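You operate a simulated robot arm through the tools that you are given. There is no shell and no other tool.

The job below is to be done with a simulated robot arm. You get a single attempt, and the scene is never put back.

TASK
Swap the oak tin for the lollo tin and save the leftover seed in the teal dish.
Fine: old tin on the free spot in the row; dish on the dock; with no tin in, hold EMPTY till the chute is bare; none in the spill cup; swing the spout back; leave the knob at its mark.

It is judged by the outcome, as a careful person would: the job done as asked, and still so three seconds after it is handed in. It fails if anything else is knocked over, pushed out of place, dropped, spilled or broken.

THE ROBOT
A 7-joint arm with a two-finger parallel gripper, fixed in place. Base frame: the origin is at the foot of the arm, x ahead of it, y to its left, z up; the work surface is at about z = 800. Readings come in mm, degrees, newtons and seconds.
With the tool pointing down near the work surface it reaches from about 300 to 700 mm from the base axis. Its first joint turns from -66.0 to 66.0 degrees. Payload 1.57 kg.
Tool frame: the origin (TCP) lies between the finger pads and is the grasp point; the fingertips stand 30 mm ahead of it; z points along the fingers, y is the line along which they close. The gripper opens to 110 mm. The fingers are 24 mm wide and 12 mm thick; the gripper's body (48 by 112 mm) begins 78 mm behind the TCP.
Orientation is that of the tool frame in the base frame, as a unit quaternion [x, y, z, w]. With the fingers straight down and closing along the base's y, the tool's x points along the base's -x, its y along +y and its z along -z.

THE INTERFACE
- The arm moves only by the tool nudge_tool. Its argument "steps" is a list of rows, each a list of 7 numbers: the shift along the tool's x, y, z in units of 150 mm (1.0 is 150 mm), then the turn, a rotation vector about the tool's x, y, z in units of 45 degrees (1.0 is 45 degrees), then the finger opening in mm, from 0 to 110. In form: [[tx, ty, tz, ax, ay, az, gripper], ...]. A call has 1 to 20 rows; each row is the pose to reach, as a shift and turn from the pose commanded when the call began, along the tool's axes at that moment. A call with a number of a shift or a turn outside -1 to 1 is refused whole. Rows are played at 5 a second. More than 50 mm and 8.6 degrees between two rows, or a gripper value outside its range, and nothing of the call is played. A pose out of reach is approached as far as the arm can. The call stops where the force on the tool passes 40 N (or 10 N more than at its start, if that is more) or the arm is blocked; 0.2 s more then pass. Each finger travels about 108 mm/s and halts on what it meets, pressing with about 23 N; the grip force reading is that of the motor and also rises with nothing between the fingers. The clock runs only during rows and for 0.2 s after the last one: add rows that repeat a pose to give the fingers time. It gives the time, the measured TCP pose, the force on the tool (base axes), the opening and the grip force at its end, in the units of the frame above (readings bear some noise), with the torque about the TCP (base axes, N m) and any sound that the robot's microphone picked up.
- Cameras (640 x 400 px; columns grow to the right, rows downward): "scene" is fixed at [174.8, -403.6, 1396.8]; the picture's right is [0.66, -0.75, 0.00], its down [-0.48, -0.42, -0.77] and it looks along [0.58, 0.51, -0.63] (base axes); focal length 271 px, centre (320, 200). "wrist" rides on the gripper at [70, 16, -141] in the tool frame; the picture's right is [-0.23, 0.97, 0.00], its down [-0.85, -0.20, -0.48] and it looks along [-0.47, -0.11, 0.88] (tool axes); focal length 222 px, centre (320, 200). There is no depth. A picture from a camera that has moved, and an enlarged one, comes with that camera's place and axes in the base frame and with its lens.
- camera(camera): a new picture of that camera. It takes no simulated time.
- zoom(camera, box): a new picture of the part [left, top, right, bottom] of that camera's present view, enlarged. It takes no simulated time.
- sign_off(): hands the job in; it is judged then, once.

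Nothing tells you positions but the pictures and the camera data. Unless the task says otherwise, let go and move clear before handing in.

The tools are called as name(argument=value, ...) on one line, values as JSON. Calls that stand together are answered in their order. nudge_tool: Moves the arm, as the interface text tells. Its arguments: {"type":"object","properties":{"steps":{"type":"array"}},"required":["steps"]} The other tools are called the same way: camera (camera) takes a picture; zoom (camera, box) takes an enlarged picture of a part of a camera's view; sign_off () hands the job in.

At the start:

```text
t: 0.0
eef_pos: [463.4, 45.3, 1192.3]
ee_rot: [0.0, 1.0, 0.0, 0.0]
contact_force: [0.1, 0.2, 0.7]
torque: [0.04, -0.03, -0.01]
width: 110.0
finger_force: 0.1
```

scene: 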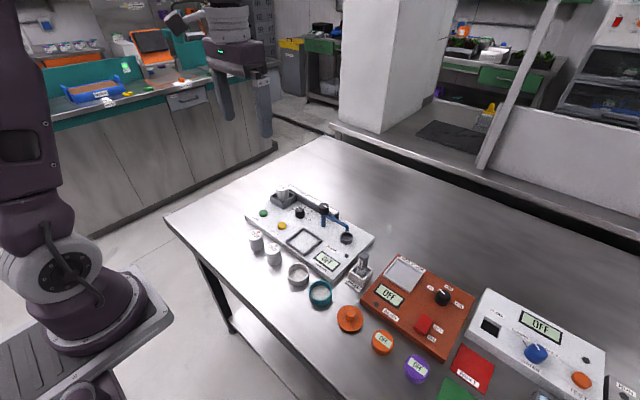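
wrist: 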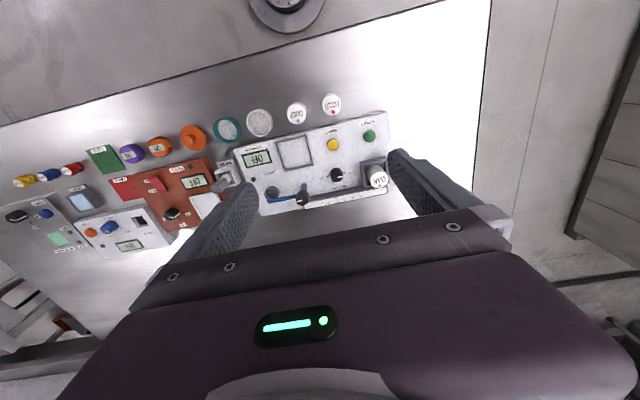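

I see a white seed-machine with a tin at one corner, a spout, buttons and a knob, plus a row of tins and dishes in front of it. I'll zoom in to read the labels.

zoom(camera="scene", box=[230, 170, 390, 270])

zoom(camera="scene", box=[240, 220, 400, 320])

zoom(camera="wrist", box=[200, 80, 400, 205])

zoom(camera="wrist", box=[280, 80, 400, 155])

```text
4.00 times, centred on (310, 220) of scene
camera zoom: at [174.8, -403.6, 1396.8], right [0.66, -0.75, 0.0], down [-0.48, -0.42, -0.77], along [0.58, 0.51, -0.63], focal length 1083 px, centre (360, 120)
```

zoom: 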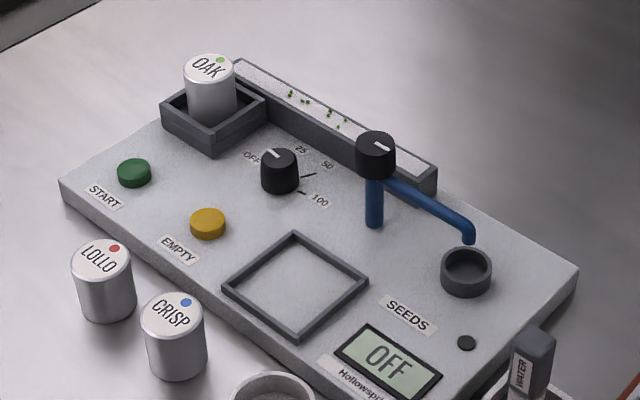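

```text
4.00 times, centred on (320, 270) of scene
camera zoom: at [174.8, -403.6, 1396.8], right [0.66, -0.75, 0.0], down [-0.48, -0.42, -0.77], along [0.58, 0.51, -0.63], focal length 1083 px, centre (320, -80)
```

zoom: 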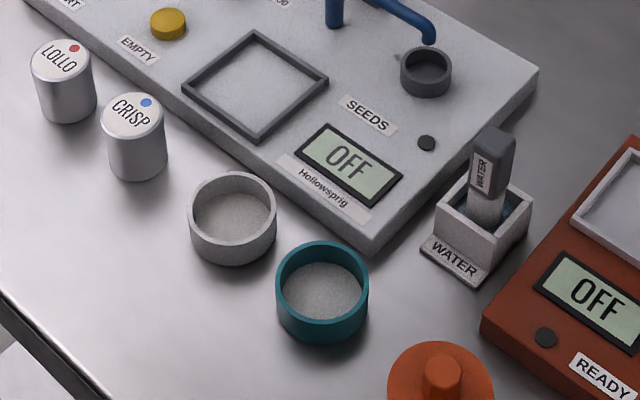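

```text
3.20 times, centred on (300, 142) of wrist
camera zoom: at [394.1, 61.6, 1335.1], right [0.23, 0.97, 0.0], down [0.85, -0.2, 0.48], along [0.47, -0.11, -0.88], focal length 711 px, centre (384, 384)
```

zoom: 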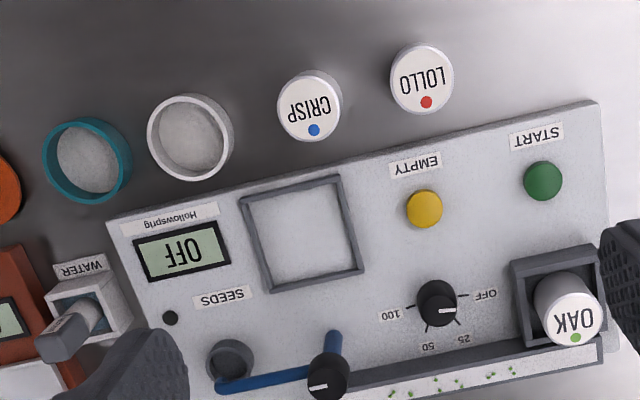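

```text
5.33 times, centred on (340, 118) of wrist
camera zoom: at [394.1, 61.6, 1335.1], right [0.23, 0.97, 0.0], down [0.85, -0.2, 0.48], along [0.47, -0.11, -0.88], focal length 1185 px, centre (213, 640)
```

zoom: 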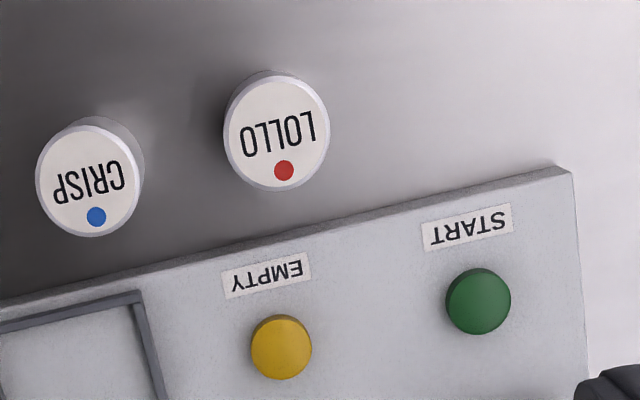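

The oak tin sits in the hopper socket, the spout hangs over a small cup, and the dock looks like the empty square frame. I'll zoom on the knobs, the spout and the row for details before moving.

zoom(camera="wrist", box=[310, 150, 374, 190])

zoom(camera="scene", box=[284, 195, 364, 245])

zoom(camera="wrist", box=[250, 160, 346, 220])

zoom(camera="wrist", box=[100, 60, 420, 260])

zoom(camera="scene", box=[340, 240, 640, 400])

```text
10.00 times, centred on (342, 170) of wrist
camera zoom: at [394.1, 61.6, 1335.1], right [0.23, 0.97, 0.0], down [0.85, -0.2, 0.48], along [0.47, -0.11, -0.88], focal length 2221 px, centre (100, 500)
```

zoom: 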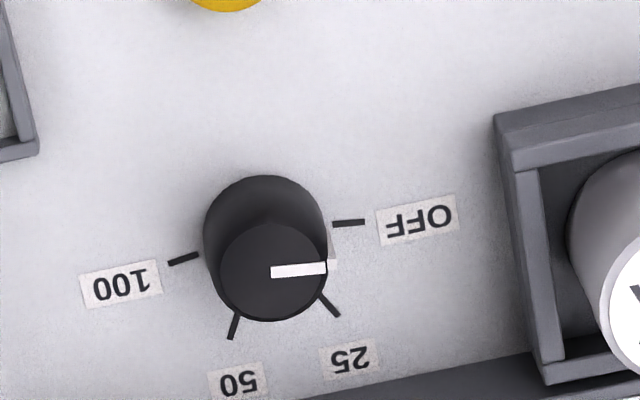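

```text
8.00 times, centred on (324, 220) of scene
camera zoom: at [174.8, -403.6, 1396.8], right [0.66, -0.75, 0.0], down [-0.48, -0.42, -0.77], along [0.58, 0.51, -0.63], focal length 2167 px, centre (288, 40)
```

zoom: 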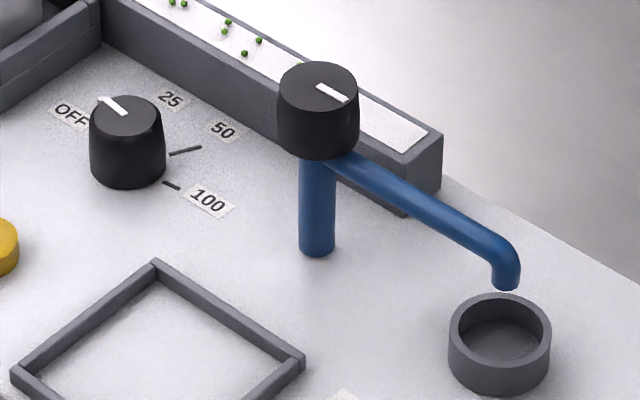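

```text
6.67 times, centred on (298, 190) of wrist
camera zoom: at [394.1, 61.6, 1335.1], right [0.23, 0.97, 0.0], down [0.85, -0.2, 0.48], along [0.47, -0.11, -0.88], focal length 1481 px, centre (467, 267)
```

zoom: 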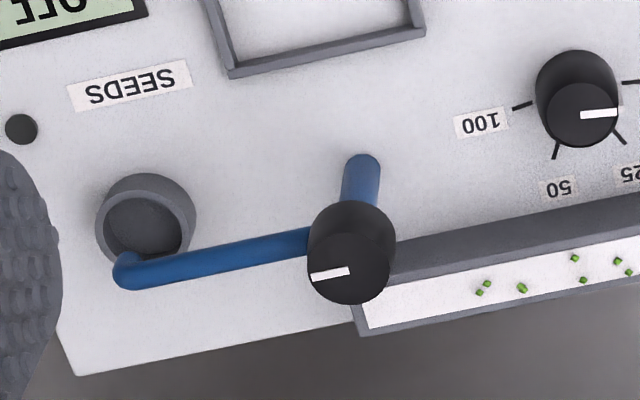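

```text
2.00 times, centred on (260, 160) of wrist
camera zoom: at [394.1, 61.6, 1335.1], right [0.23, 0.97, 0.0], down [0.85, -0.2, 0.48], along [0.47, -0.11, -0.88], focal length 444 px, centre (440, 280)
```

zoom: 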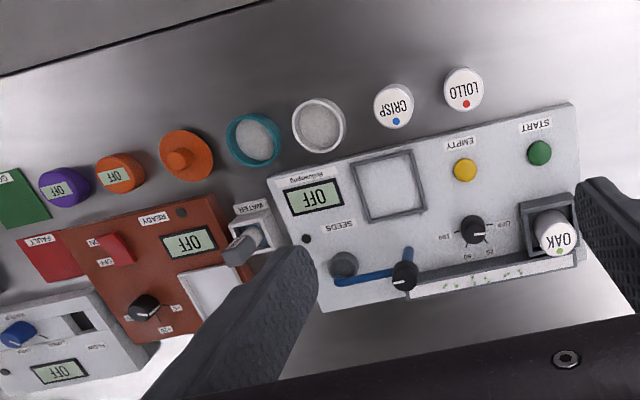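

```text
2.13 times, centred on (490, 320) of scene
camera zoom: at [174.8, -403.6, 1396.8], right [0.66, -0.75, 0.0], down [-0.48, -0.42, -0.77], along [0.58, 0.51, -0.63], focal length 578 px, centre (-43, -56)
```

zoom: 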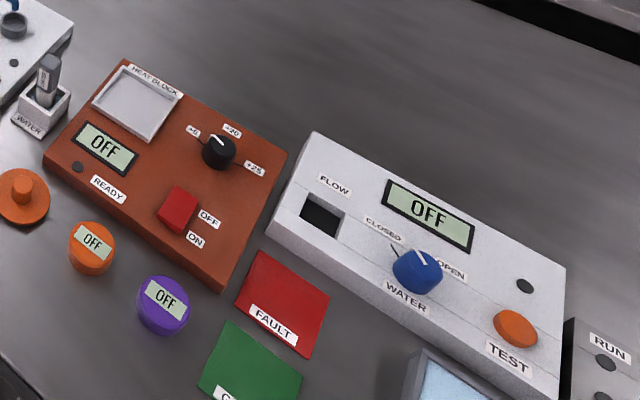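

The knob reads OFF and the spout points at the spill cup. I need to find what the "free spot" in the row is, so I'll zoom in on the table around the tins.

zoom(camera="wrist", box=[200, 60, 440, 210])

zoom(camera="wrist", box=[310, 80, 406, 140])

zoom(camera="wrist", box=[200, 90, 312, 160])

zoom(camera="scene", box=[200, 215, 296, 275])

zoom(camera="wrist", box=[344, 140, 408, 200])

```text
2.67 times, centred on (320, 135) of wrist
camera zoom: at [394.1, 61.6, 1335.1], right [0.23, 0.97, 0.0], down [0.85, -0.2, 0.48], along [0.47, -0.11, -0.88], focal length 592 px, centre (320, 373)
```

zoom: 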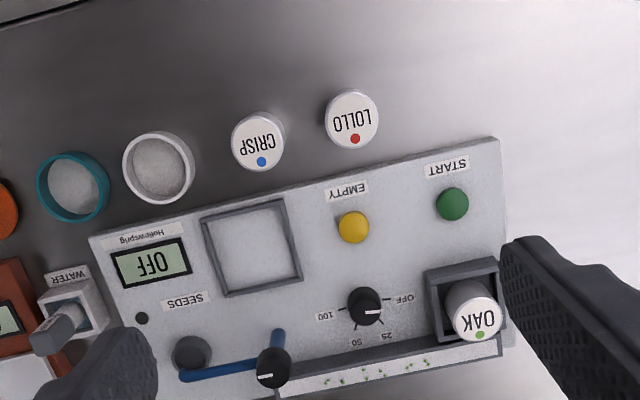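

```text
6.67 times, centred on (358, 110) of wrist
camera zoom: at [394.1, 61.6, 1335.1], right [0.23, 0.97, 0.0], down [0.85, -0.2, 0.48], along [0.47, -0.11, -0.88], focal length 1481 px, centre (67, 800)
```

zoom: 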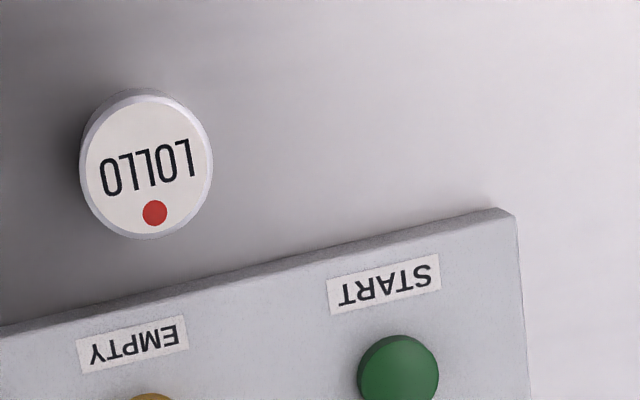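

```text
5.71 times, centred on (256, 125) of wrist
camera zoom: at [394.1, 61.6, 1335.1], right [0.23, 0.97, 0.0], down [0.85, -0.2, 0.48], along [0.47, -0.11, -0.88], focal length 1269 px, centre (686, 629)
```

zoom: 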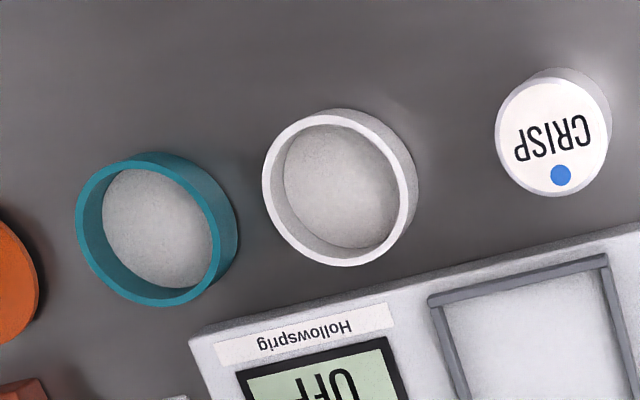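

```text
6.67 times, centred on (248, 245) of scene
camera zoom: at [174.8, -403.6, 1396.8], right [0.66, -0.75, 0.0], down [-0.48, -0.42, -0.77], along [0.58, 0.51, -0.63], focal length 1806 px, centre (800, -100)
```

zoom: 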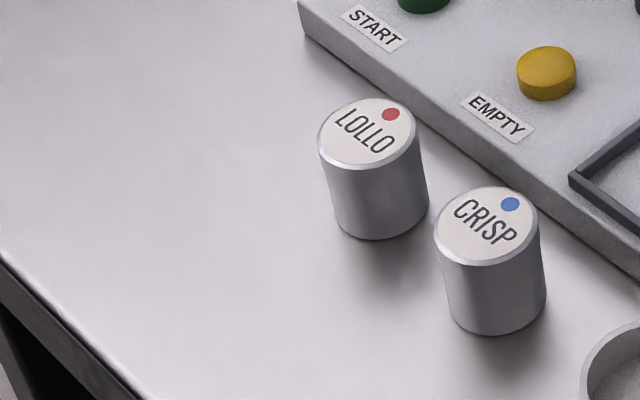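

```text
6.67 times, centred on (376, 170) of wrist
camera zoom: at [394.1, 61.6, 1335.1], right [0.23, 0.97, 0.0], down [0.85, -0.2, 0.48], along [0.47, -0.11, -0.88], focal length 1481 px, centre (-53, 400)
```

zoom: 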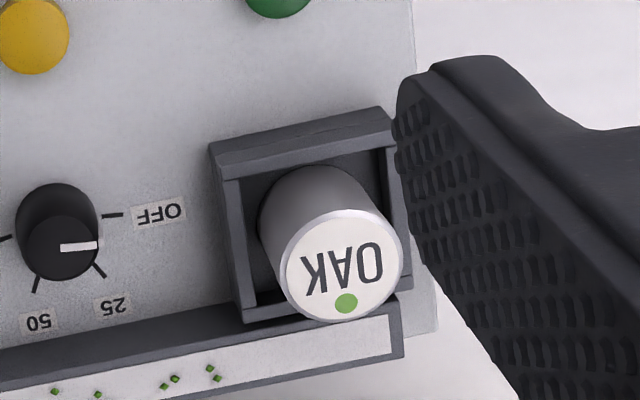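

I now have rough positions: lollo at about (446, 74), crisp at (446, 0), teal dish at (444, -160), dock at (530, -32), oak at (616, 143) and the spout pivot at (615, -31). The tins are 74 mm apart, so the free spot is the next one along, at about (446, 148). I'll lower the wrist camera for a more precise look.

nudge_tool(steps=[[0.07, -0.105, 0.158, 0, 0, 0, 110], [0.14, -0.211, 0.316, 0, 0, 0, 110], [0.21, -0.317, 0.474, 0, 0, 0, 110], [0.28, -0.422, 0.631, 0, 0, 0, 110], [0.35, -0.528, 0.79, 0, 0, 0, 110], [0.42, -0.633, 0.947, 0, 0, 0, 110], [0.42, -0.633, 0.947, 0, 0, 0, 110]])

camera(camera="wrist")

camera(camera="scene")

```text
t: 1.6
eef_pos: [399.2, -49.3, 1049.2]
ee_rot: [0.0, 1.0, 0.001, 0.0]
contact_force: [0.1, 0.8, 0.3]
torque: [0.03, -0.05, -0.02]
width: 110.1
finger_force: 0.0
```

```text
taken
camera wrist: at [330.3, -33.7, 1191.2], right [0.23, 0.97, 0.0], down [0.85, -0.2, 0.48], along [0.47, -0.11, -0.88], focal length 222 px, centre (320, 200)
```

wrist: 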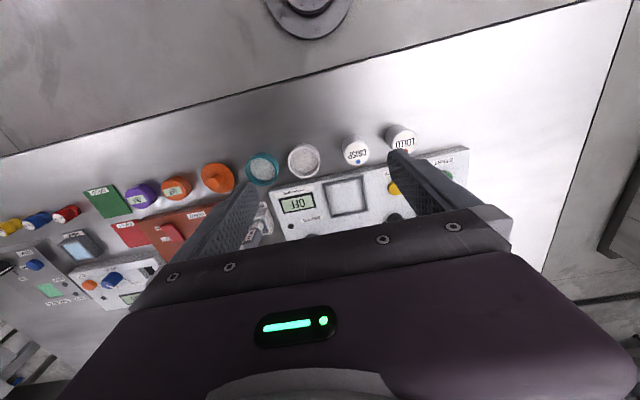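

```text
taken
```

scene: 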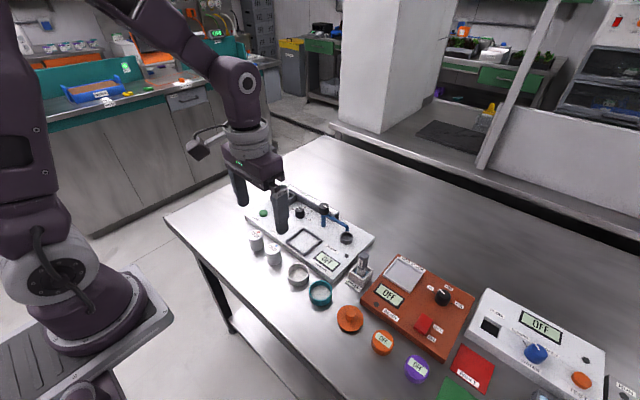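

The closer view shows the dishes and dock clearly, so I'll zoom to refine those.

zoom(camera="wrist", box=[220, 130, 348, 210])

zoom(camera="wrist", box=[270, 115, 430, 215])

zoom(camera="scene", box=[280, 250, 376, 310])

zoom(camera="scene", box=[270, 210, 366, 270])

```text
5.00 times, centred on (284, 170) of wrist
camera zoom: at [330.3, -33.7, 1191.2], right [0.23, 0.97, 0.0], down [0.85, -0.2, 0.48], along [0.47, -0.11, -0.88], focal length 1111 px, centre (500, 350)
```

zoom: 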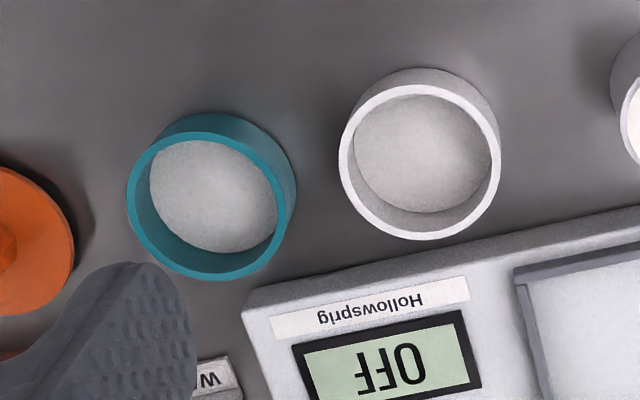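

```text
4.00 times, centred on (350, 165) of wrist
camera zoom: at [330.3, -33.7, 1191.2], right [0.23, 0.97, 0.0], down [0.85, -0.2, 0.48], along [0.47, -0.11, -0.88], focal length 888 px, centre (200, 340)
```

zoom: 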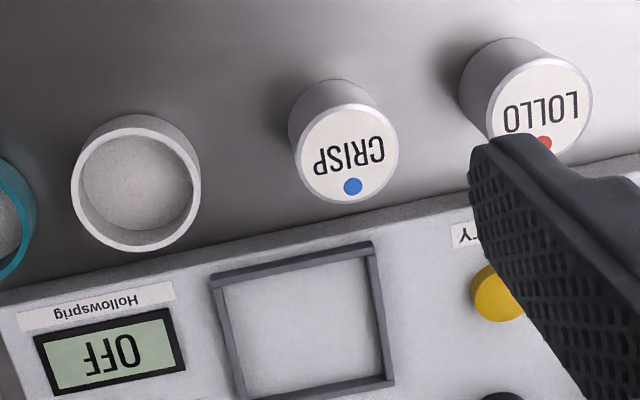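

```text
6.67 times, centred on (328, 280) of scene
camera zoom: at [174.8, -403.6, 1396.8], right [0.66, -0.75, 0.0], down [-0.48, -0.42, -0.77], along [0.58, 0.51, -0.63], focal length 1806 px, centre (267, -333)
```

zoom: 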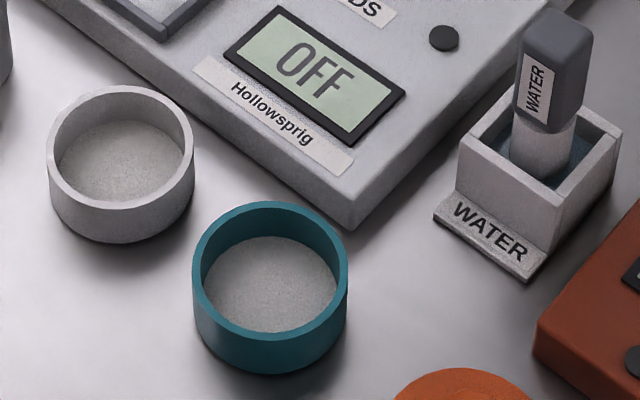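

```text
6.67 times, centred on (318, 240) of scene
camera zoom: at [174.8, -403.6, 1396.8], right [0.66, -0.75, 0.0], down [-0.48, -0.42, -0.77], along [0.58, 0.51, -0.63], focal length 1806 px, centre (333, -67)
```

zoom: 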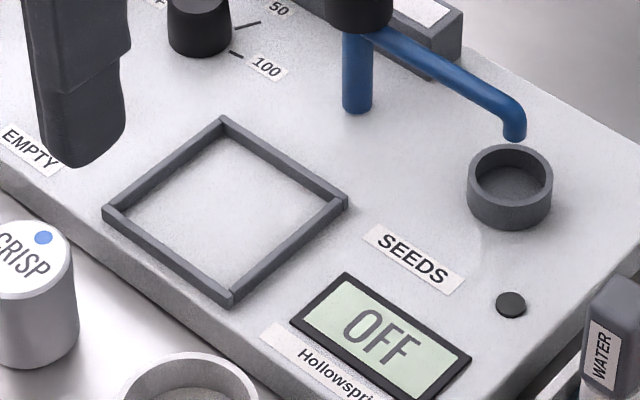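

The teal dish is centred near (446, -167) with its rim at about z = 823, the machine top is at z ≈ 820, and the dock is centred near (530, -31). I'll rotate the gripper 45° so the fingers avoid the neighbours, then hover over the teal dish.

nudge_tool(steps=[[-0.038, -0.098, 0.121, 0, 0, -0.125, 100], [-0.076, -0.196, 0.242, 0, 0, -0.25, 90], [-0.114, -0.293, 0.363, 0, 0, -0.375, 80], [-0.152, -0.391, 0.484, 0, 0, -0.5, 78], [-0.19, -0.489, 0.605, 0, 0, -0.625, 78], [-0.228, -0.587, 0.726, 0, 0, -0.75, 78], [-0.266, -0.684, 0.847, 0, 0, -0.875, 78], [-0.304, -0.782, 0.968, 0, 0, -1.0, 78], [-0.304, -0.782, 0.968, 0, 0, -1.0, 78]])

camera(camera="wrist")

zoom(camera="scene", box=[240, 210, 400, 310])

```text
t: 3.6
eef_pos: [445.6, -165.2, 904.7]
ee_rot: [-0.383, 0.924, 0.001, 0.001]
contact_force: [0.2, -0.3, 0.8]
torque: [0.03, -0.05, 0.01]
width: 78.1
finger_force: 0.1
```

```text
taken
camera wrist: at [384.3, -203.6, 1047.1], right [-0.53, 0.85, 0.0], down [0.75, 0.46, 0.48], along [0.41, 0.25, -0.88], focal length 222 px, centre (320, 200)
```

wrist: 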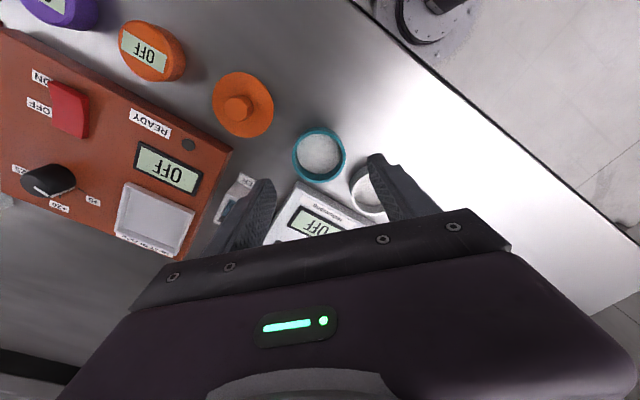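

```text
4.00 times, centred on (320, 260) of scene
camera zoom: at [174.8, -403.6, 1396.8], right [0.66, -0.75, 0.0], down [-0.48, -0.42, -0.77], along [0.58, 0.51, -0.63], focal length 1083 px, centre (320, -40)
```

zoom: 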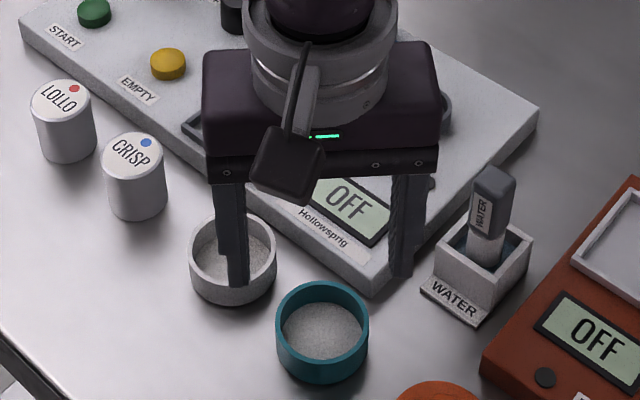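

The gripper is rotated and hovering at about (445, -165, 905). I'll zoom on the dish from here to check that it is centred.

zoom(camera="wrist", box=[240, 110, 400, 210])

```text
4.00 times, centred on (320, 160) of wrist
camera zoom: at [384.3, -203.6, 1047.1], right [-0.53, 0.85, 0.0], down [0.75, 0.46, 0.48], along [0.41, 0.25, -0.88], focal length 888 px, centre (320, 360)
```

zoom: 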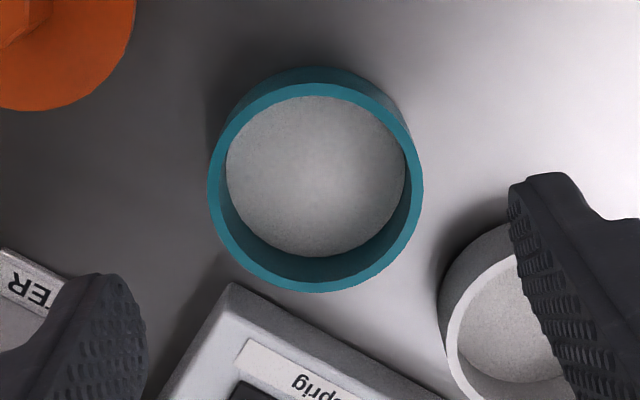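

The dish centre comes out at (445.4, -167.0) with a 56 mm diameter, so I need about a 2 mm correction. I'll descend and grip its upper wall.

nudge_tool(steps=[[0.006, -0.009, 0.11, 0, 0, 0, 78], [0.006, -0.009, 0.22, 0, 0, 0, 78], [0.006, -0.009, 0.33, 0, 0, 0, 78], [0.006, -0.009, 0.42, 0, 0, 0, 78], [0.006, -0.009, 0.42, 0, 0, 0, 78]])

zoom(camera="scene", box=[280, 250, 376, 310])

zoom(camera="wrist", box=[220, 120, 420, 245])

```text
t: 4.8
eef_pos: [445.2, -168.4, 842.4]
ee_rot: [-0.382, 0.924, 0.0, 0.001]
contact_force: [0.2, 0.2, 0.3]
torque: [0.01, -0.03, -0.03]
width: 78.1
finger_force: 0.0
```

```text
6.67 times, centred on (328, 280) of scene
camera zoom: at [174.8, -403.6, 1396.8], right [0.66, -0.75, 0.0], down [-0.48, -0.42, -0.77], along [0.58, 0.51, -0.63], focal length 1806 px, centre (267, -333)
```

zoom: 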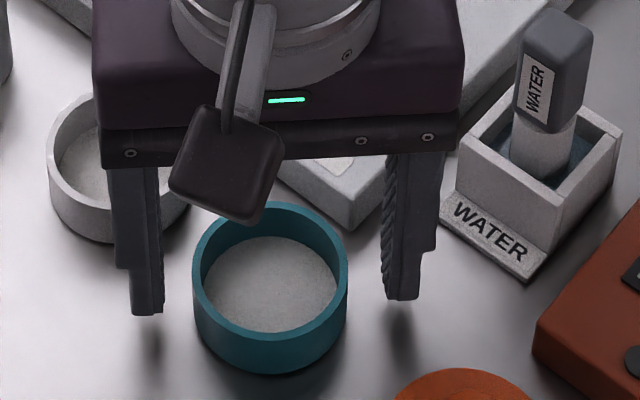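

```text
3.20 times, centred on (320, 182) of wrist
camera zoom: at [385.8, -205.7, 984.9], right [-0.53, 0.85, 0.0], down [0.75, 0.46, 0.48], along [0.41, 0.25, -0.88], focal length 711 px, centre (320, 256)
```

zoom: 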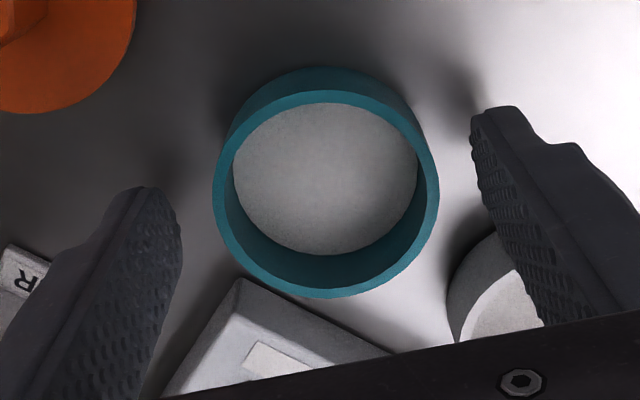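

The fingers straddle the dish and are well centred, so I'll close on it.

nudge_tool(steps=[[0.006, 0, 0, 0, 0, 0, 66], [0.006, 0, 0, 0, 0, 0, 58], [0.006, 0, 0, 0, 0, 0, 50], [0.006, 0, 0, 0, 0, 0, 45], [0.006, 0, 0, 0, 0, 0, 45]])

zoom(camera="wrist", box=[220, 120, 420, 245])

```text
t: 6.0
eef_pos: [444.6, -169.6, 842.4]
ee_rot: [-0.383, 0.924, 0.001, 0.0]
contact_force: [-0.6, 0.3, 0.1]
torque: [-0.01, 0.01, 0.03]
width: 54.9
finger_force: 22.8
```

```text
3.20 times, centred on (320, 182) of wrist
camera zoom: at [385.0, -206.6, 985.0], right [-0.53, 0.85, 0.0], down [0.75, 0.46, 0.48], along [0.41, 0.25, -0.88], focal length 711 px, centre (320, 256)
```

zoom: 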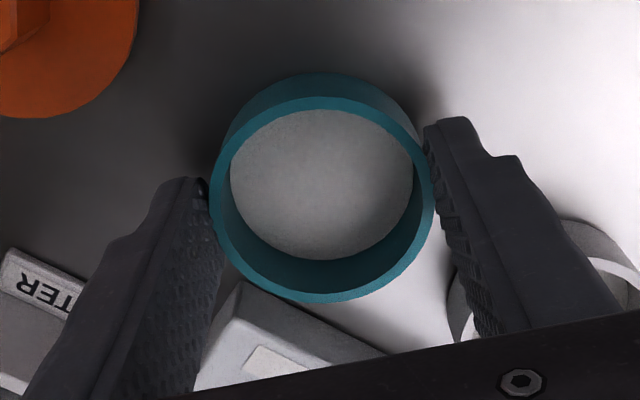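

The dish is gripped and centred on the TCP. I'll lift it straight up and carry it towards the dock.

nudge_tool(steps=[[0, 0, -0.1, 0, 0, 0, 45], [0, 0, -0.2, 0, 0, 0, 45], [0, 0, -0.32, 0, 0, 0, 45], [0, 0, -0.43, 0, 0, 0, 45], [-0.12, 0.029, -0.43, 0, 0, 0, 45], [-0.26, 0.062, -0.43, 0, 0, 0, 45], [-0.4, 0.096, -0.43, 0, 0, 0, 45], [-0.54, 0.13, -0.43, 0, 0, 0, 45], [-0.68, 0.163, -0.43, 0, 0, 0, 45], [-0.82, 0.197, -0.43, 0, 0, 0, 45], [-0.9, 0.216, -0.43, 0, 0, 0, 45], [-0.9, 0.216, -0.43, 0, 0, 0, 45]])

camera(camera="wrist")

zoom(camera="scene", box=[240, 190, 400, 290])

```text
t: 8.6
eef_pos: [518.1, -51.2, 904.6]
ee_rot: [-0.383, 0.924, 0.0, 0.001]
contact_force: [-0.4, -0.7, -0.8]
torque: [-0.02, 0.0, 0.01]
width: 54.8
finger_force: 23.5
```

```text
taken
camera wrist: at [457.4, -89.0, 1048.6], right [-0.53, 0.85, 0.0], down [0.75, 0.46, 0.48], along [0.41, 0.25, -0.88], focal length 222 px, centre (320, 200)
```

wrist: 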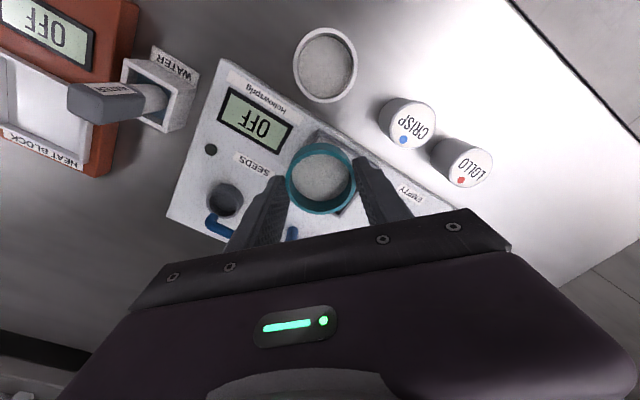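

```text
4.00 times, centred on (320, 240) of scene
camera zoom: at [174.9, -403.6, 1396.8], right [0.66, -0.75, 0.0], down [-0.48, -0.42, -0.77], along [0.58, 0.51, -0.63], focal length 1083 px, centre (320, 40)
```

zoom: 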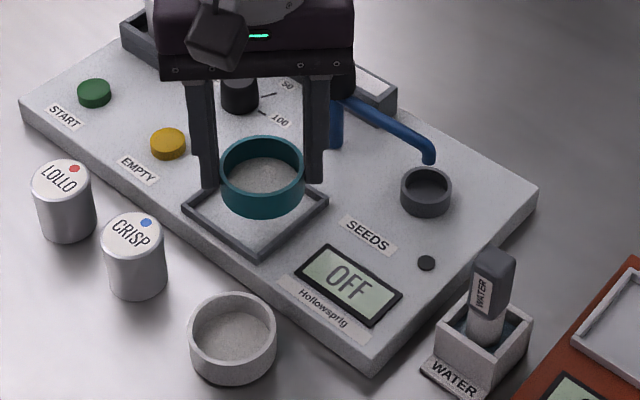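

The dish is over the dock area. I'll fine-align it and lower partway to check before contact.

nudge_tool(steps=[[-0.075, 0.018, 0, 0, 0, 0, 45], [-0.151, 0.035, 0, 0, 0, 0, 45], [-0.151, 0.035, 0.07, 0, 0, 0, 45], [-0.151, 0.035, 0.14, 0, 0, 0, 45], [-0.151, 0.035, 0.18, 0, 0, 0, 45], [-0.151, 0.035, 0.18, 0, 0, 0, 45]])

zoom(camera="wrist", box=[240, 120, 400, 220])

zoom(camera="scene", box=[270, 210, 366, 270])

```text
t: 10.0
eef_pos: [530.1, -30.5, 879.6]
ee_rot: [-0.383, 0.924, 0.0, 0.001]
contact_force: [0.2, 0.0, 0.0]
torque: [0.02, 0.03, -0.01]
width: 54.9
finger_force: 22.6
```

```text
4.00 times, centred on (320, 170) of wrist
camera zoom: at [470.2, -69.0, 1022.0], right [-0.53, 0.85, 0.0], down [0.75, 0.46, 0.48], along [0.41, 0.25, -0.88], focal length 888 px, centre (320, 320)
```

zoom: 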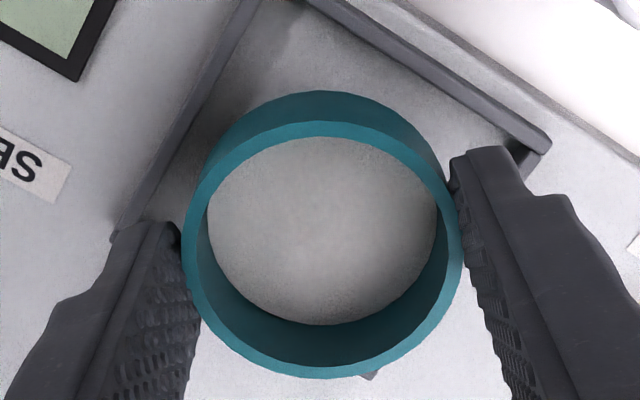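

```text
6.67 times, centred on (318, 240) of scene
camera zoom: at [174.8, -403.6, 1396.8], right [0.66, -0.75, 0.0], down [-0.48, -0.42, -0.77], along [0.58, 0.51, -0.63], focal length 1806 px, centre (333, -67)
```

zoom: 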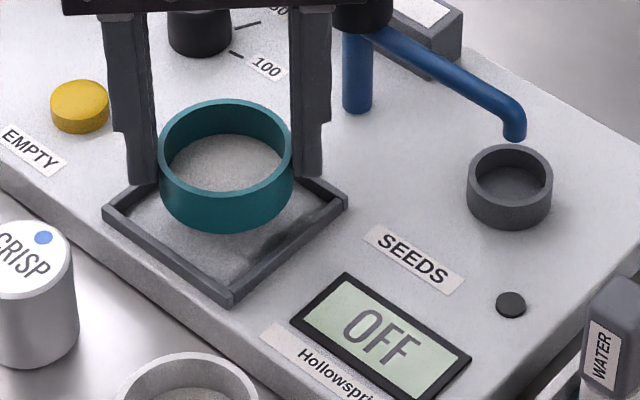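

The dish is aligned over the frame at (531, -31). I'll lower it the last 17 mm or so until it touches.

nudge_tool(steps=[[0, 0, 0.04, 0, 0, 0, 45], [0, 0, 0.08, 0, 0, 0, 45], [0, 0, 0.1, 0, 0, 0, 45], [0, 0, 0.107, 0, 0, 0, 45], [0, 0, 0.113, 0, 0, 0, 45], [0, 0, 0.113, 0, 0, 0, 45]])

zoom(camera="scene", box=[270, 210, 366, 270])

```text
t: 11.4
eef_pos: [531.1, -30.9, 864.1]
ee_rot: [-0.383, 0.924, 0.0, 0.001]
contact_force: [0.9, 1.3, 19.8]
torque: [0.11, -0.01, 0.03]
width: 54.8
finger_force: 23.1
```

```text
6.67 times, centred on (318, 240) of scene
camera zoom: at [174.5, -403.5, 1396.9], right [0.66, -0.75, 0.0], down [-0.48, -0.42, -0.77], along [0.58, 0.51, -0.63], focal length 1806 px, centre (333, -67)
```

zoom: 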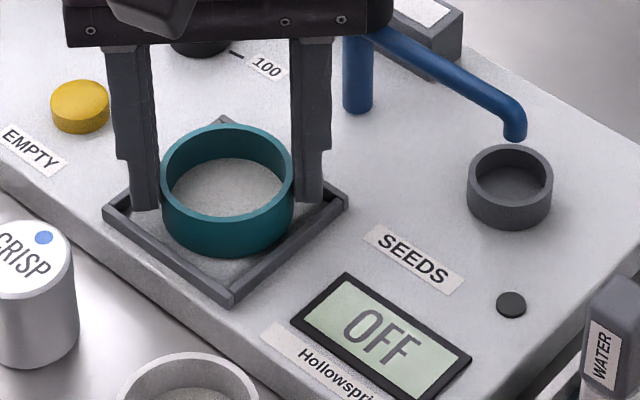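

Contact force says the dish is seated in the frame. I'll ease off a little, open the fingers and lift clear.

nudge_tool(steps=[[0, 0, -0.007, 0, 0, 0, 45], [0, 0, -0.007, 0, 0, 0, 52], [0, 0, -0.007, 0, 0, 0, 60], [0, 0, -0.007, 0, 0, 0, 72], [0, 0, -0.007, 0, 0, 0, 76], [0, 0, -0.1, 0, 0, 0, 76], [0, 0, -0.25, 0, 0, 0, 76], [0, 0, -0.45, 0, 0, 0, 76], [0, 0, -0.7, 0, 0, 0, 76], [0, 0, -0.7, 0, 0, 0, 76]])

zoom(camera="scene", box=[270, 210, 366, 270])

zoom(camera="wrist", box=[220, 90, 420, 215])

```text
t: 13.6
eef_pos: [532.3, -29.0, 967.7]
ee_rot: [-0.382, 0.924, 0.0, 0.001]
contact_force: [0.1, 0.2, 0.3]
torque: [-0.01, 0.01, 0.05]
width: 76.2
finger_force: 0.1
```

```text
6.67 times, centred on (318, 240) of scene
camera zoom: at [174.8, -403.6, 1396.8], right [0.66, -0.75, 0.0], down [-0.48, -0.42, -0.77], along [0.58, 0.51, -0.63], focal length 1806 px, centre (333, -67)
```

zoom: 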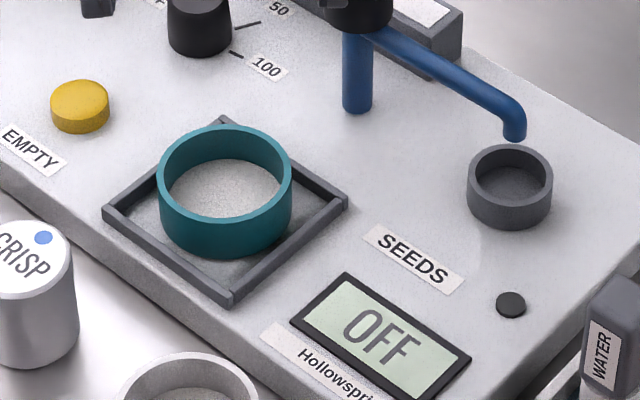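

```text
3.20 times, centred on (320, 152) of wrist
camera zoom: at [471.7, -66.9, 1111.6], right [-0.53, 0.85, 0.0], down [0.75, 0.46, 0.48], along [0.41, 0.25, -0.88], focal length 711 px, centre (320, 352)
```

zoom: 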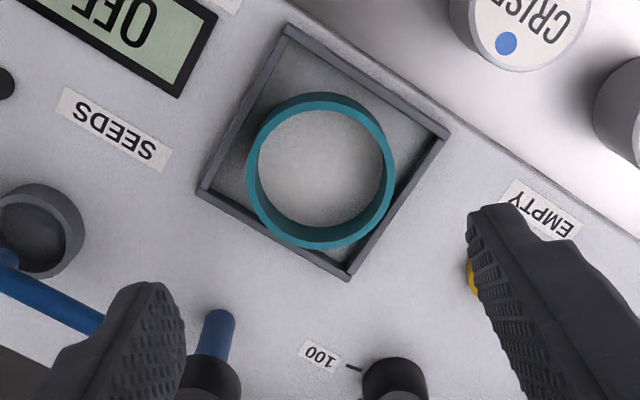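

The teal dish sits flat inside the dock frame. Next I'll turn the gripper back and go over to the oak tin.

nudge_tool(steps=[[-0.116, 0.04, 0, 0, 0, 0.125, 76], [-0.232, 0.08, 0, 0, 0, 0.25, 76], [-0.349, 0.12, 0, 0, 0, 0.375, 76], [-0.465, 0.16, 0, 0, 0, 0.5, 76], [-0.581, 0.2, 0, 0, 0, 0.625, 76], [-0.698, 0.24, 0, 0, 0, 0.75, 76], [-0.814, 0.28, 0, 0, 0, 0.875, 76], [-0.93, 0.32, 0, 0, 0, 1.0, 76], [-0.93, 0.32, 0, 0, 0, 1.0, 76]])

camera(camera="wrist")

```text
t: 15.6
eef_pos: [595.2, 102.0, 968.2]
ee_rot: [0.001, 1.0, 0.0, 0.0]
contact_force: [-0.3, 0.1, -0.5]
torque: [-0.04, -0.03, 0.0]
width: 75.9
finger_force: 0.0
```

```text
taken
camera wrist: at [525.9, 119.0, 1110.1], right [0.23, 0.97, 0.0], down [0.85, -0.2, 0.48], along [0.47, -0.11, -0.88], focal length 222 px, centre (320, 200)
```

wrist: 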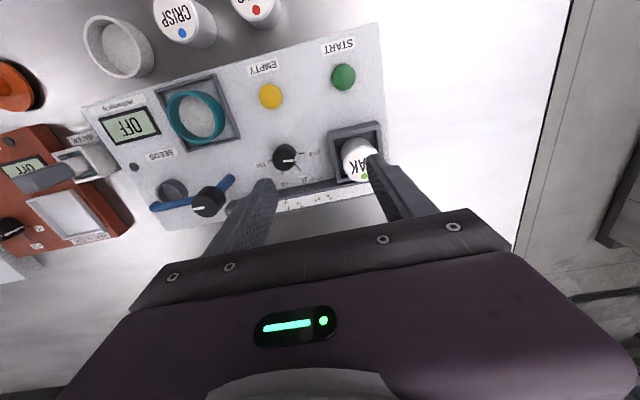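

zoom(camera="wrist", box=[296, 100, 424, 220])

zoom(camera="scene", box=[250, 170, 346, 230])

```text
3.33 times, centred on (360, 160) of wrist
camera zoom: at [525.9, 119.0, 1110.1], right [0.23, 0.97, 0.0], down [0.85, -0.2, 0.48], along [0.47, -0.11, -0.88], focal length 740 px, centre (187, 333)
```

zoom: 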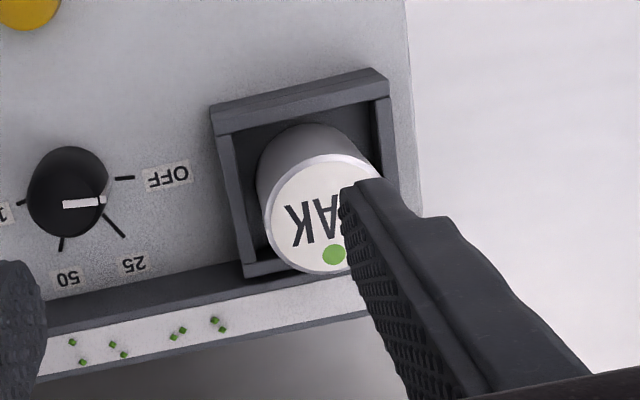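

```text
6.67 times, centred on (298, 200) of scene
camera zoom: at [174.9, -403.6, 1396.8], right [0.66, -0.75, 0.0], down [-0.48, -0.42, -0.77], along [0.58, 0.51, -0.63], focal length 1806 px, centre (467, 200)
```

zoom: 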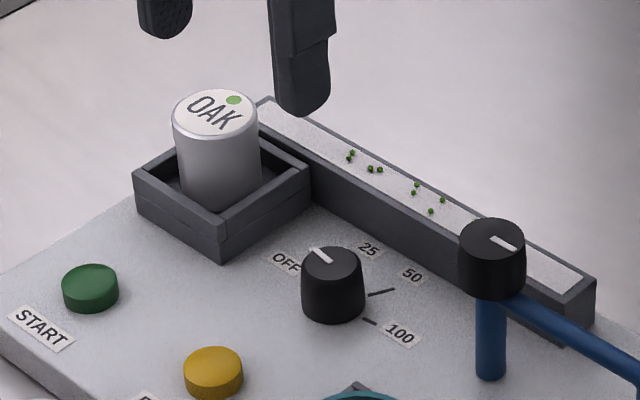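

The oak tin is at about (613.8, 142) with its top at z ≈ 884. The socket walls reach about 840, so I'll keep the fingertips above 850 and move over it.

nudge_tool(steps=[[-0.06, 0.13, 0, 0, 0, 0, 76], [-0.119, 0.26, 0, 0, 0, 0, 76], [-0.119, 0.26, 0.08, 0, 0, 0, 76], [-0.119, 0.26, 0.16, 0, 0, 0, 76], [-0.119, 0.26, 0.16, 0, 0, 0, 76]])

zoom(camera="wrist", box=[220, 90, 420, 215])

zoom(camera="scene", box=[250, 150, 346, 230])

```text
t: 16.8
eef_pos: [610.6, 140.9, 944.5]
ee_rot: [0.001, 1.0, 0.0, 0.001]
contact_force: [0.1, -0.6, -0.6]
torque: [-0.02, 0.03, 0.01]
width: 76.1
finger_force: 0.0
```

```text
3.20 times, centred on (320, 152) of wrist
camera zoom: at [541.6, 157.6, 1086.5], right [0.23, 0.97, 0.0], down [0.85, -0.2, 0.48], along [0.47, -0.11, -0.88], focal length 711 px, centre (320, 352)
```

zoom: 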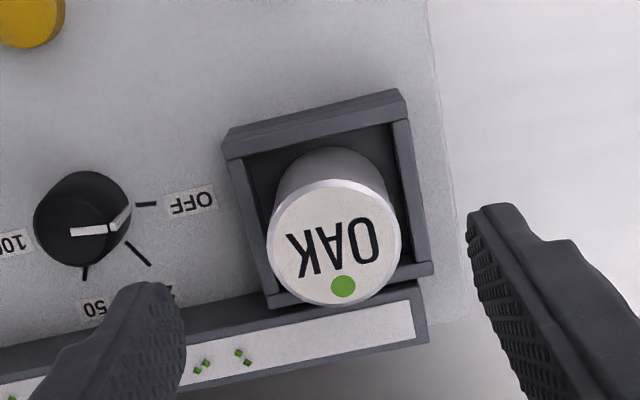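

```text
5.00 times, centred on (298, 190) of scene
camera zoom: at [174.8, -403.6, 1396.8], right [0.66, -0.75, 0.0], down [-0.48, -0.42, -0.77], along [0.58, 0.51, -0.63], focal length 1354 px, centre (430, 250)
```

zoom: 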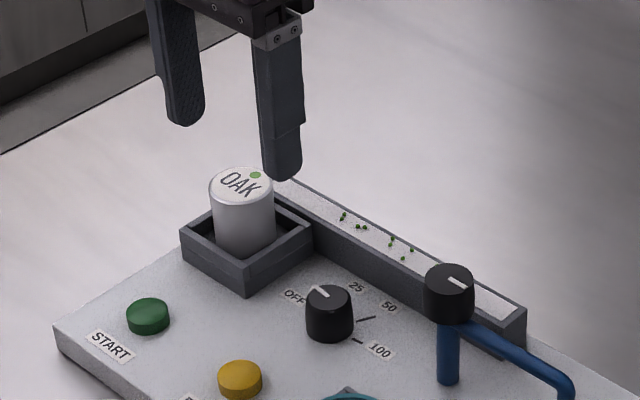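

The view is centred to within about 3 mm, with the tin at (613.8, 144.5). I'll descend so the fingertips reach about z = 852.

nudge_tool(steps=[[-0.015, 0.018, 0.1, 0, 0, 0, 70], [-0.015, 0.018, 0.2, 0, 0, 0, 70], [-0.015, 0.018, 0.3, 0, 0, 0, 70], [-0.015, 0.018, 0.38, 0, 0, 0, 70], [-0.015, 0.018, 0.42, 0, 0, 0, 70], [-0.015, 0.018, 0.42, 0, 0, 0, 70]])

zoom(camera="wrist", box=[220, 100, 420, 225])

zoom(camera="scene", box=[250, 170, 346, 230])

```text
t: 18.2
eef_pos: [615.2, 144.4, 881.1]
ee_rot: [0.0, 1.0, 0.0, 0.0]
contact_force: [0.2, 0.0, 0.5]
torque: [-0.02, 0.0, -0.02]
width: 70.0
finger_force: 0.0
```

```text
3.20 times, centred on (320, 162) of wrist
camera zoom: at [545.7, 160.3, 1024.0], right [0.23, 0.97, 0.0], down [0.85, -0.2, 0.48], along [0.47, -0.11, -0.88], focal length 711 px, centre (320, 320)
```

zoom: 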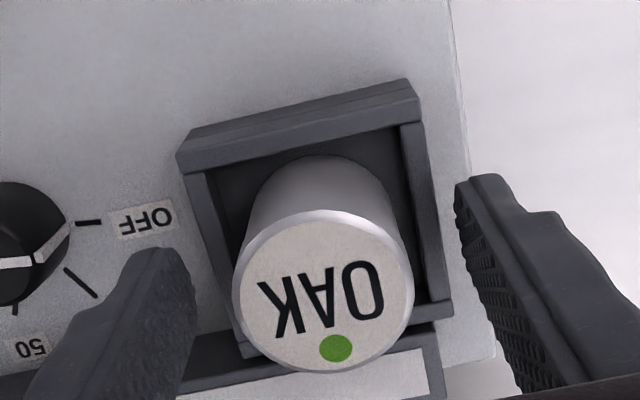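

```text
6.67 times, centred on (298, 200) of scene
camera zoom: at [174.8, -403.6, 1396.8], right [0.66, -0.75, 0.0], down [-0.48, -0.42, -0.77], along [0.58, 0.51, -0.63], focal length 1806 px, centre (467, 200)
```

zoom: 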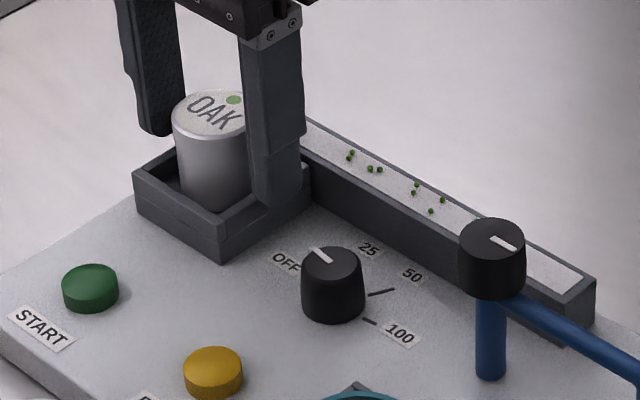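

The fingers straddle the tin well, so I'll grip and lift it straight up.

nudge_tool(steps=[[0, 0, 0, 0, 0, 0, 58], [0, 0, 0, 0, 0, 0, 46], [0, 0, 0, 0, 0, 0, 34], [0, 0, 0, 0, 0, 0, 30], [0, 0, 0, 0, 0, 0, 30]])

nudge_tool(steps=[[0, 0, -0.05, 0, 0, 0, 30], [0, 0, -0.12, 0, 0, 0, 30], [0, 0, -0.2, 0, 0, 0, 30], [0, 0, -0.3, 0, 0, 0, 30], [0, 0, -0.4, 0, 0, 0, 30], [0, 0, -0.4, 0, 0, 0, 30]])

camera(camera="scene")

zoom(camera="scene", box=[250, 150, 346, 230])

zoom(camera="wrist", box=[220, 100, 420, 225])

```text
t: 19.4
eef_pos: [614.7, 144.2, 882.0]
ee_rot: [-0.001, 1.0, 0.0, 0.0]
contact_force: [0.0, -0.2, 0.8]
torque: [-0.09, -0.03, -0.02]
width: 39.6
finger_force: 23.4
```

```text
t: 20.8
eef_pos: [615.9, 143.6, 941.8]
ee_rot: [0.0, 1.0, 0.001, 0.0]
contact_force: [0.5, -0.2, -0.7]
torque: [0.01, -0.01, -0.01]
width: 39.7
finger_force: 23.2
```

```text
taken
```

scene: 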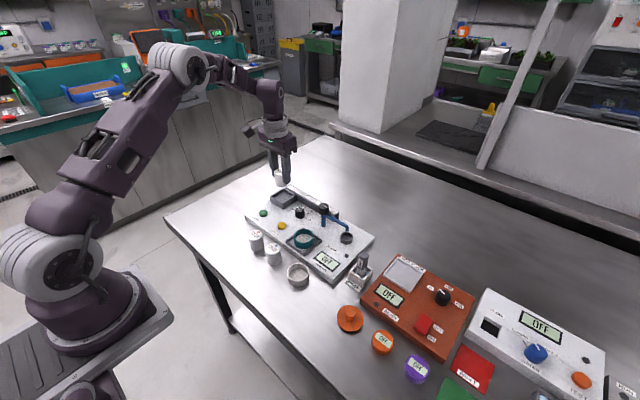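

```text
5.00 times, centred on (298, 190) of scene
camera zoom: at [174.9, -403.6, 1396.8], right [0.66, -0.75, 0.0], down [-0.48, -0.42, -0.77], along [0.58, 0.51, -0.63], focal length 1354 px, centre (430, 250)
```

zoom: 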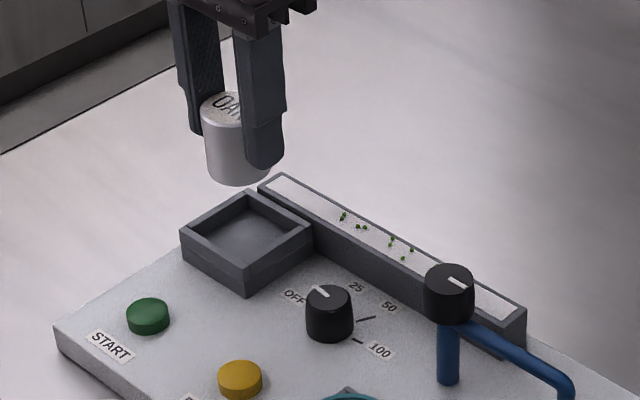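

```text
3.20 times, centred on (320, 162) of wrist
camera zoom: at [545.3, 159.3, 1083.7], right [0.23, 0.97, 0.0], down [0.85, -0.2, 0.48], along [0.47, -0.11, -0.88], focal length 711 px, centre (320, 320)
```

zoom: 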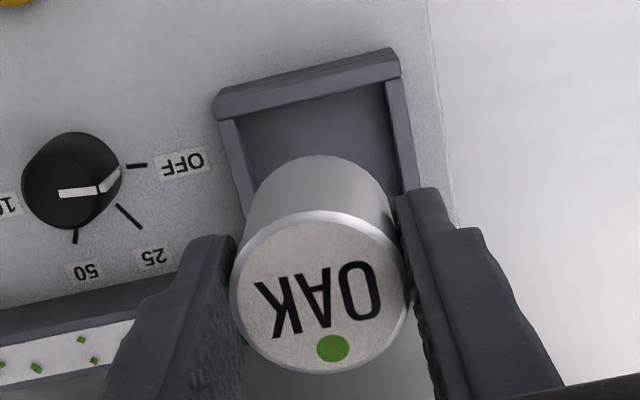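

The oak tin is out and the socket is clear. I'll carry it to the free spot at the end of the tin row, about (445, 149).

nudge_tool(steps=[[0.1, 0.003, 0, 0, 0, 0, 30], [0.25, 0.008, 0, 0, 0, 0, 30], [0.4, 0.013, 0, 0, 0, 0, 30], [0.55, 0.018, 0, 0, 0, 0, 30], [0.7, 0.023, 0, 0, 0, 0, 30], [0.85, 0.028, 0, 0, 0, 0, 30], [0.95, 0.033, 0, 0, 0, 0, 30], [1.0, 0.033, 0, 0, 0, 0, 30], [1.0, 0.033, 0, 0, 0, 0, 30]])

camera(camera="wrist")

zoom(camera="scene", box=[200, 170, 328, 270])

```text
t: 22.8
eef_pos: [464.5, 147.4, 941.1]
ee_rot: [0.0, 1.0, -0.001, 0.0]
contact_force: [0.1, -0.4, -1.1]
torque: [0.0, 0.0, 0.03]
width: 39.5
finger_force: 23.0
```

```text
taken
camera wrist: at [395.6, 164.5, 1084.4], right [0.23, 0.97, 0.0], down [0.85, -0.2, 0.48], along [0.47, -0.11, -0.88], focal length 222 px, centre (320, 200)
```

wrist: 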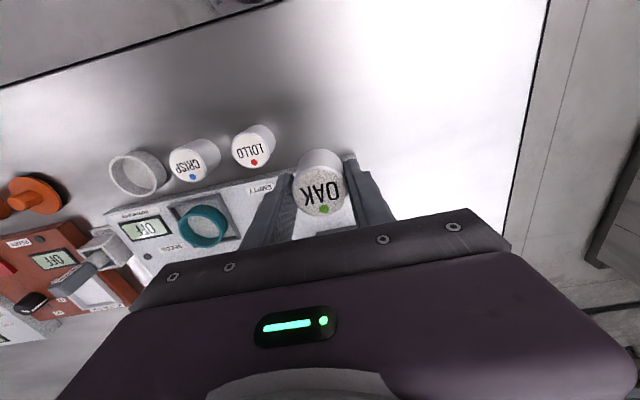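

```text
4.00 times, centred on (264, 220) of scene
camera zoom: at [174.8, -403.6, 1396.8], right [0.66, -0.75, 0.0], down [-0.48, -0.42, -0.77], along [0.58, 0.51, -0.63], focal length 1083 px, centre (544, 120)
```

zoom: 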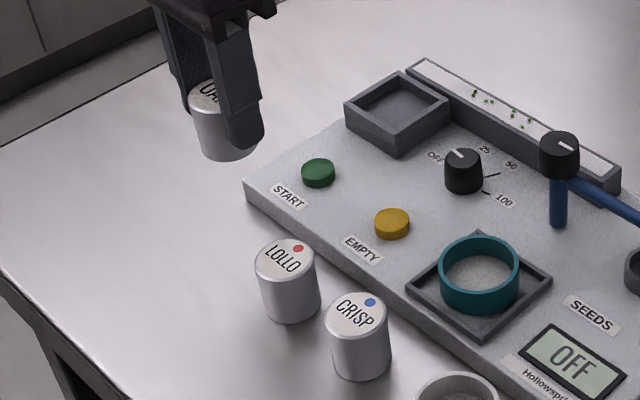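

zoom(camera="wrist", box=[160, 100, 360, 225])

```text
3.20 times, centred on (260, 162) of wrist
camera zoom: at [395.6, 164.5, 1084.4], right [0.23, 0.97, 0.0], down [0.85, -0.2, 0.48], along [0.47, -0.11, -0.88], focal length 711 px, centre (512, 320)
```

zoom: 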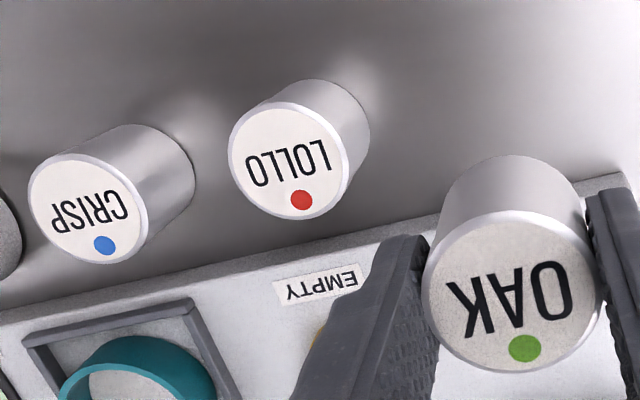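

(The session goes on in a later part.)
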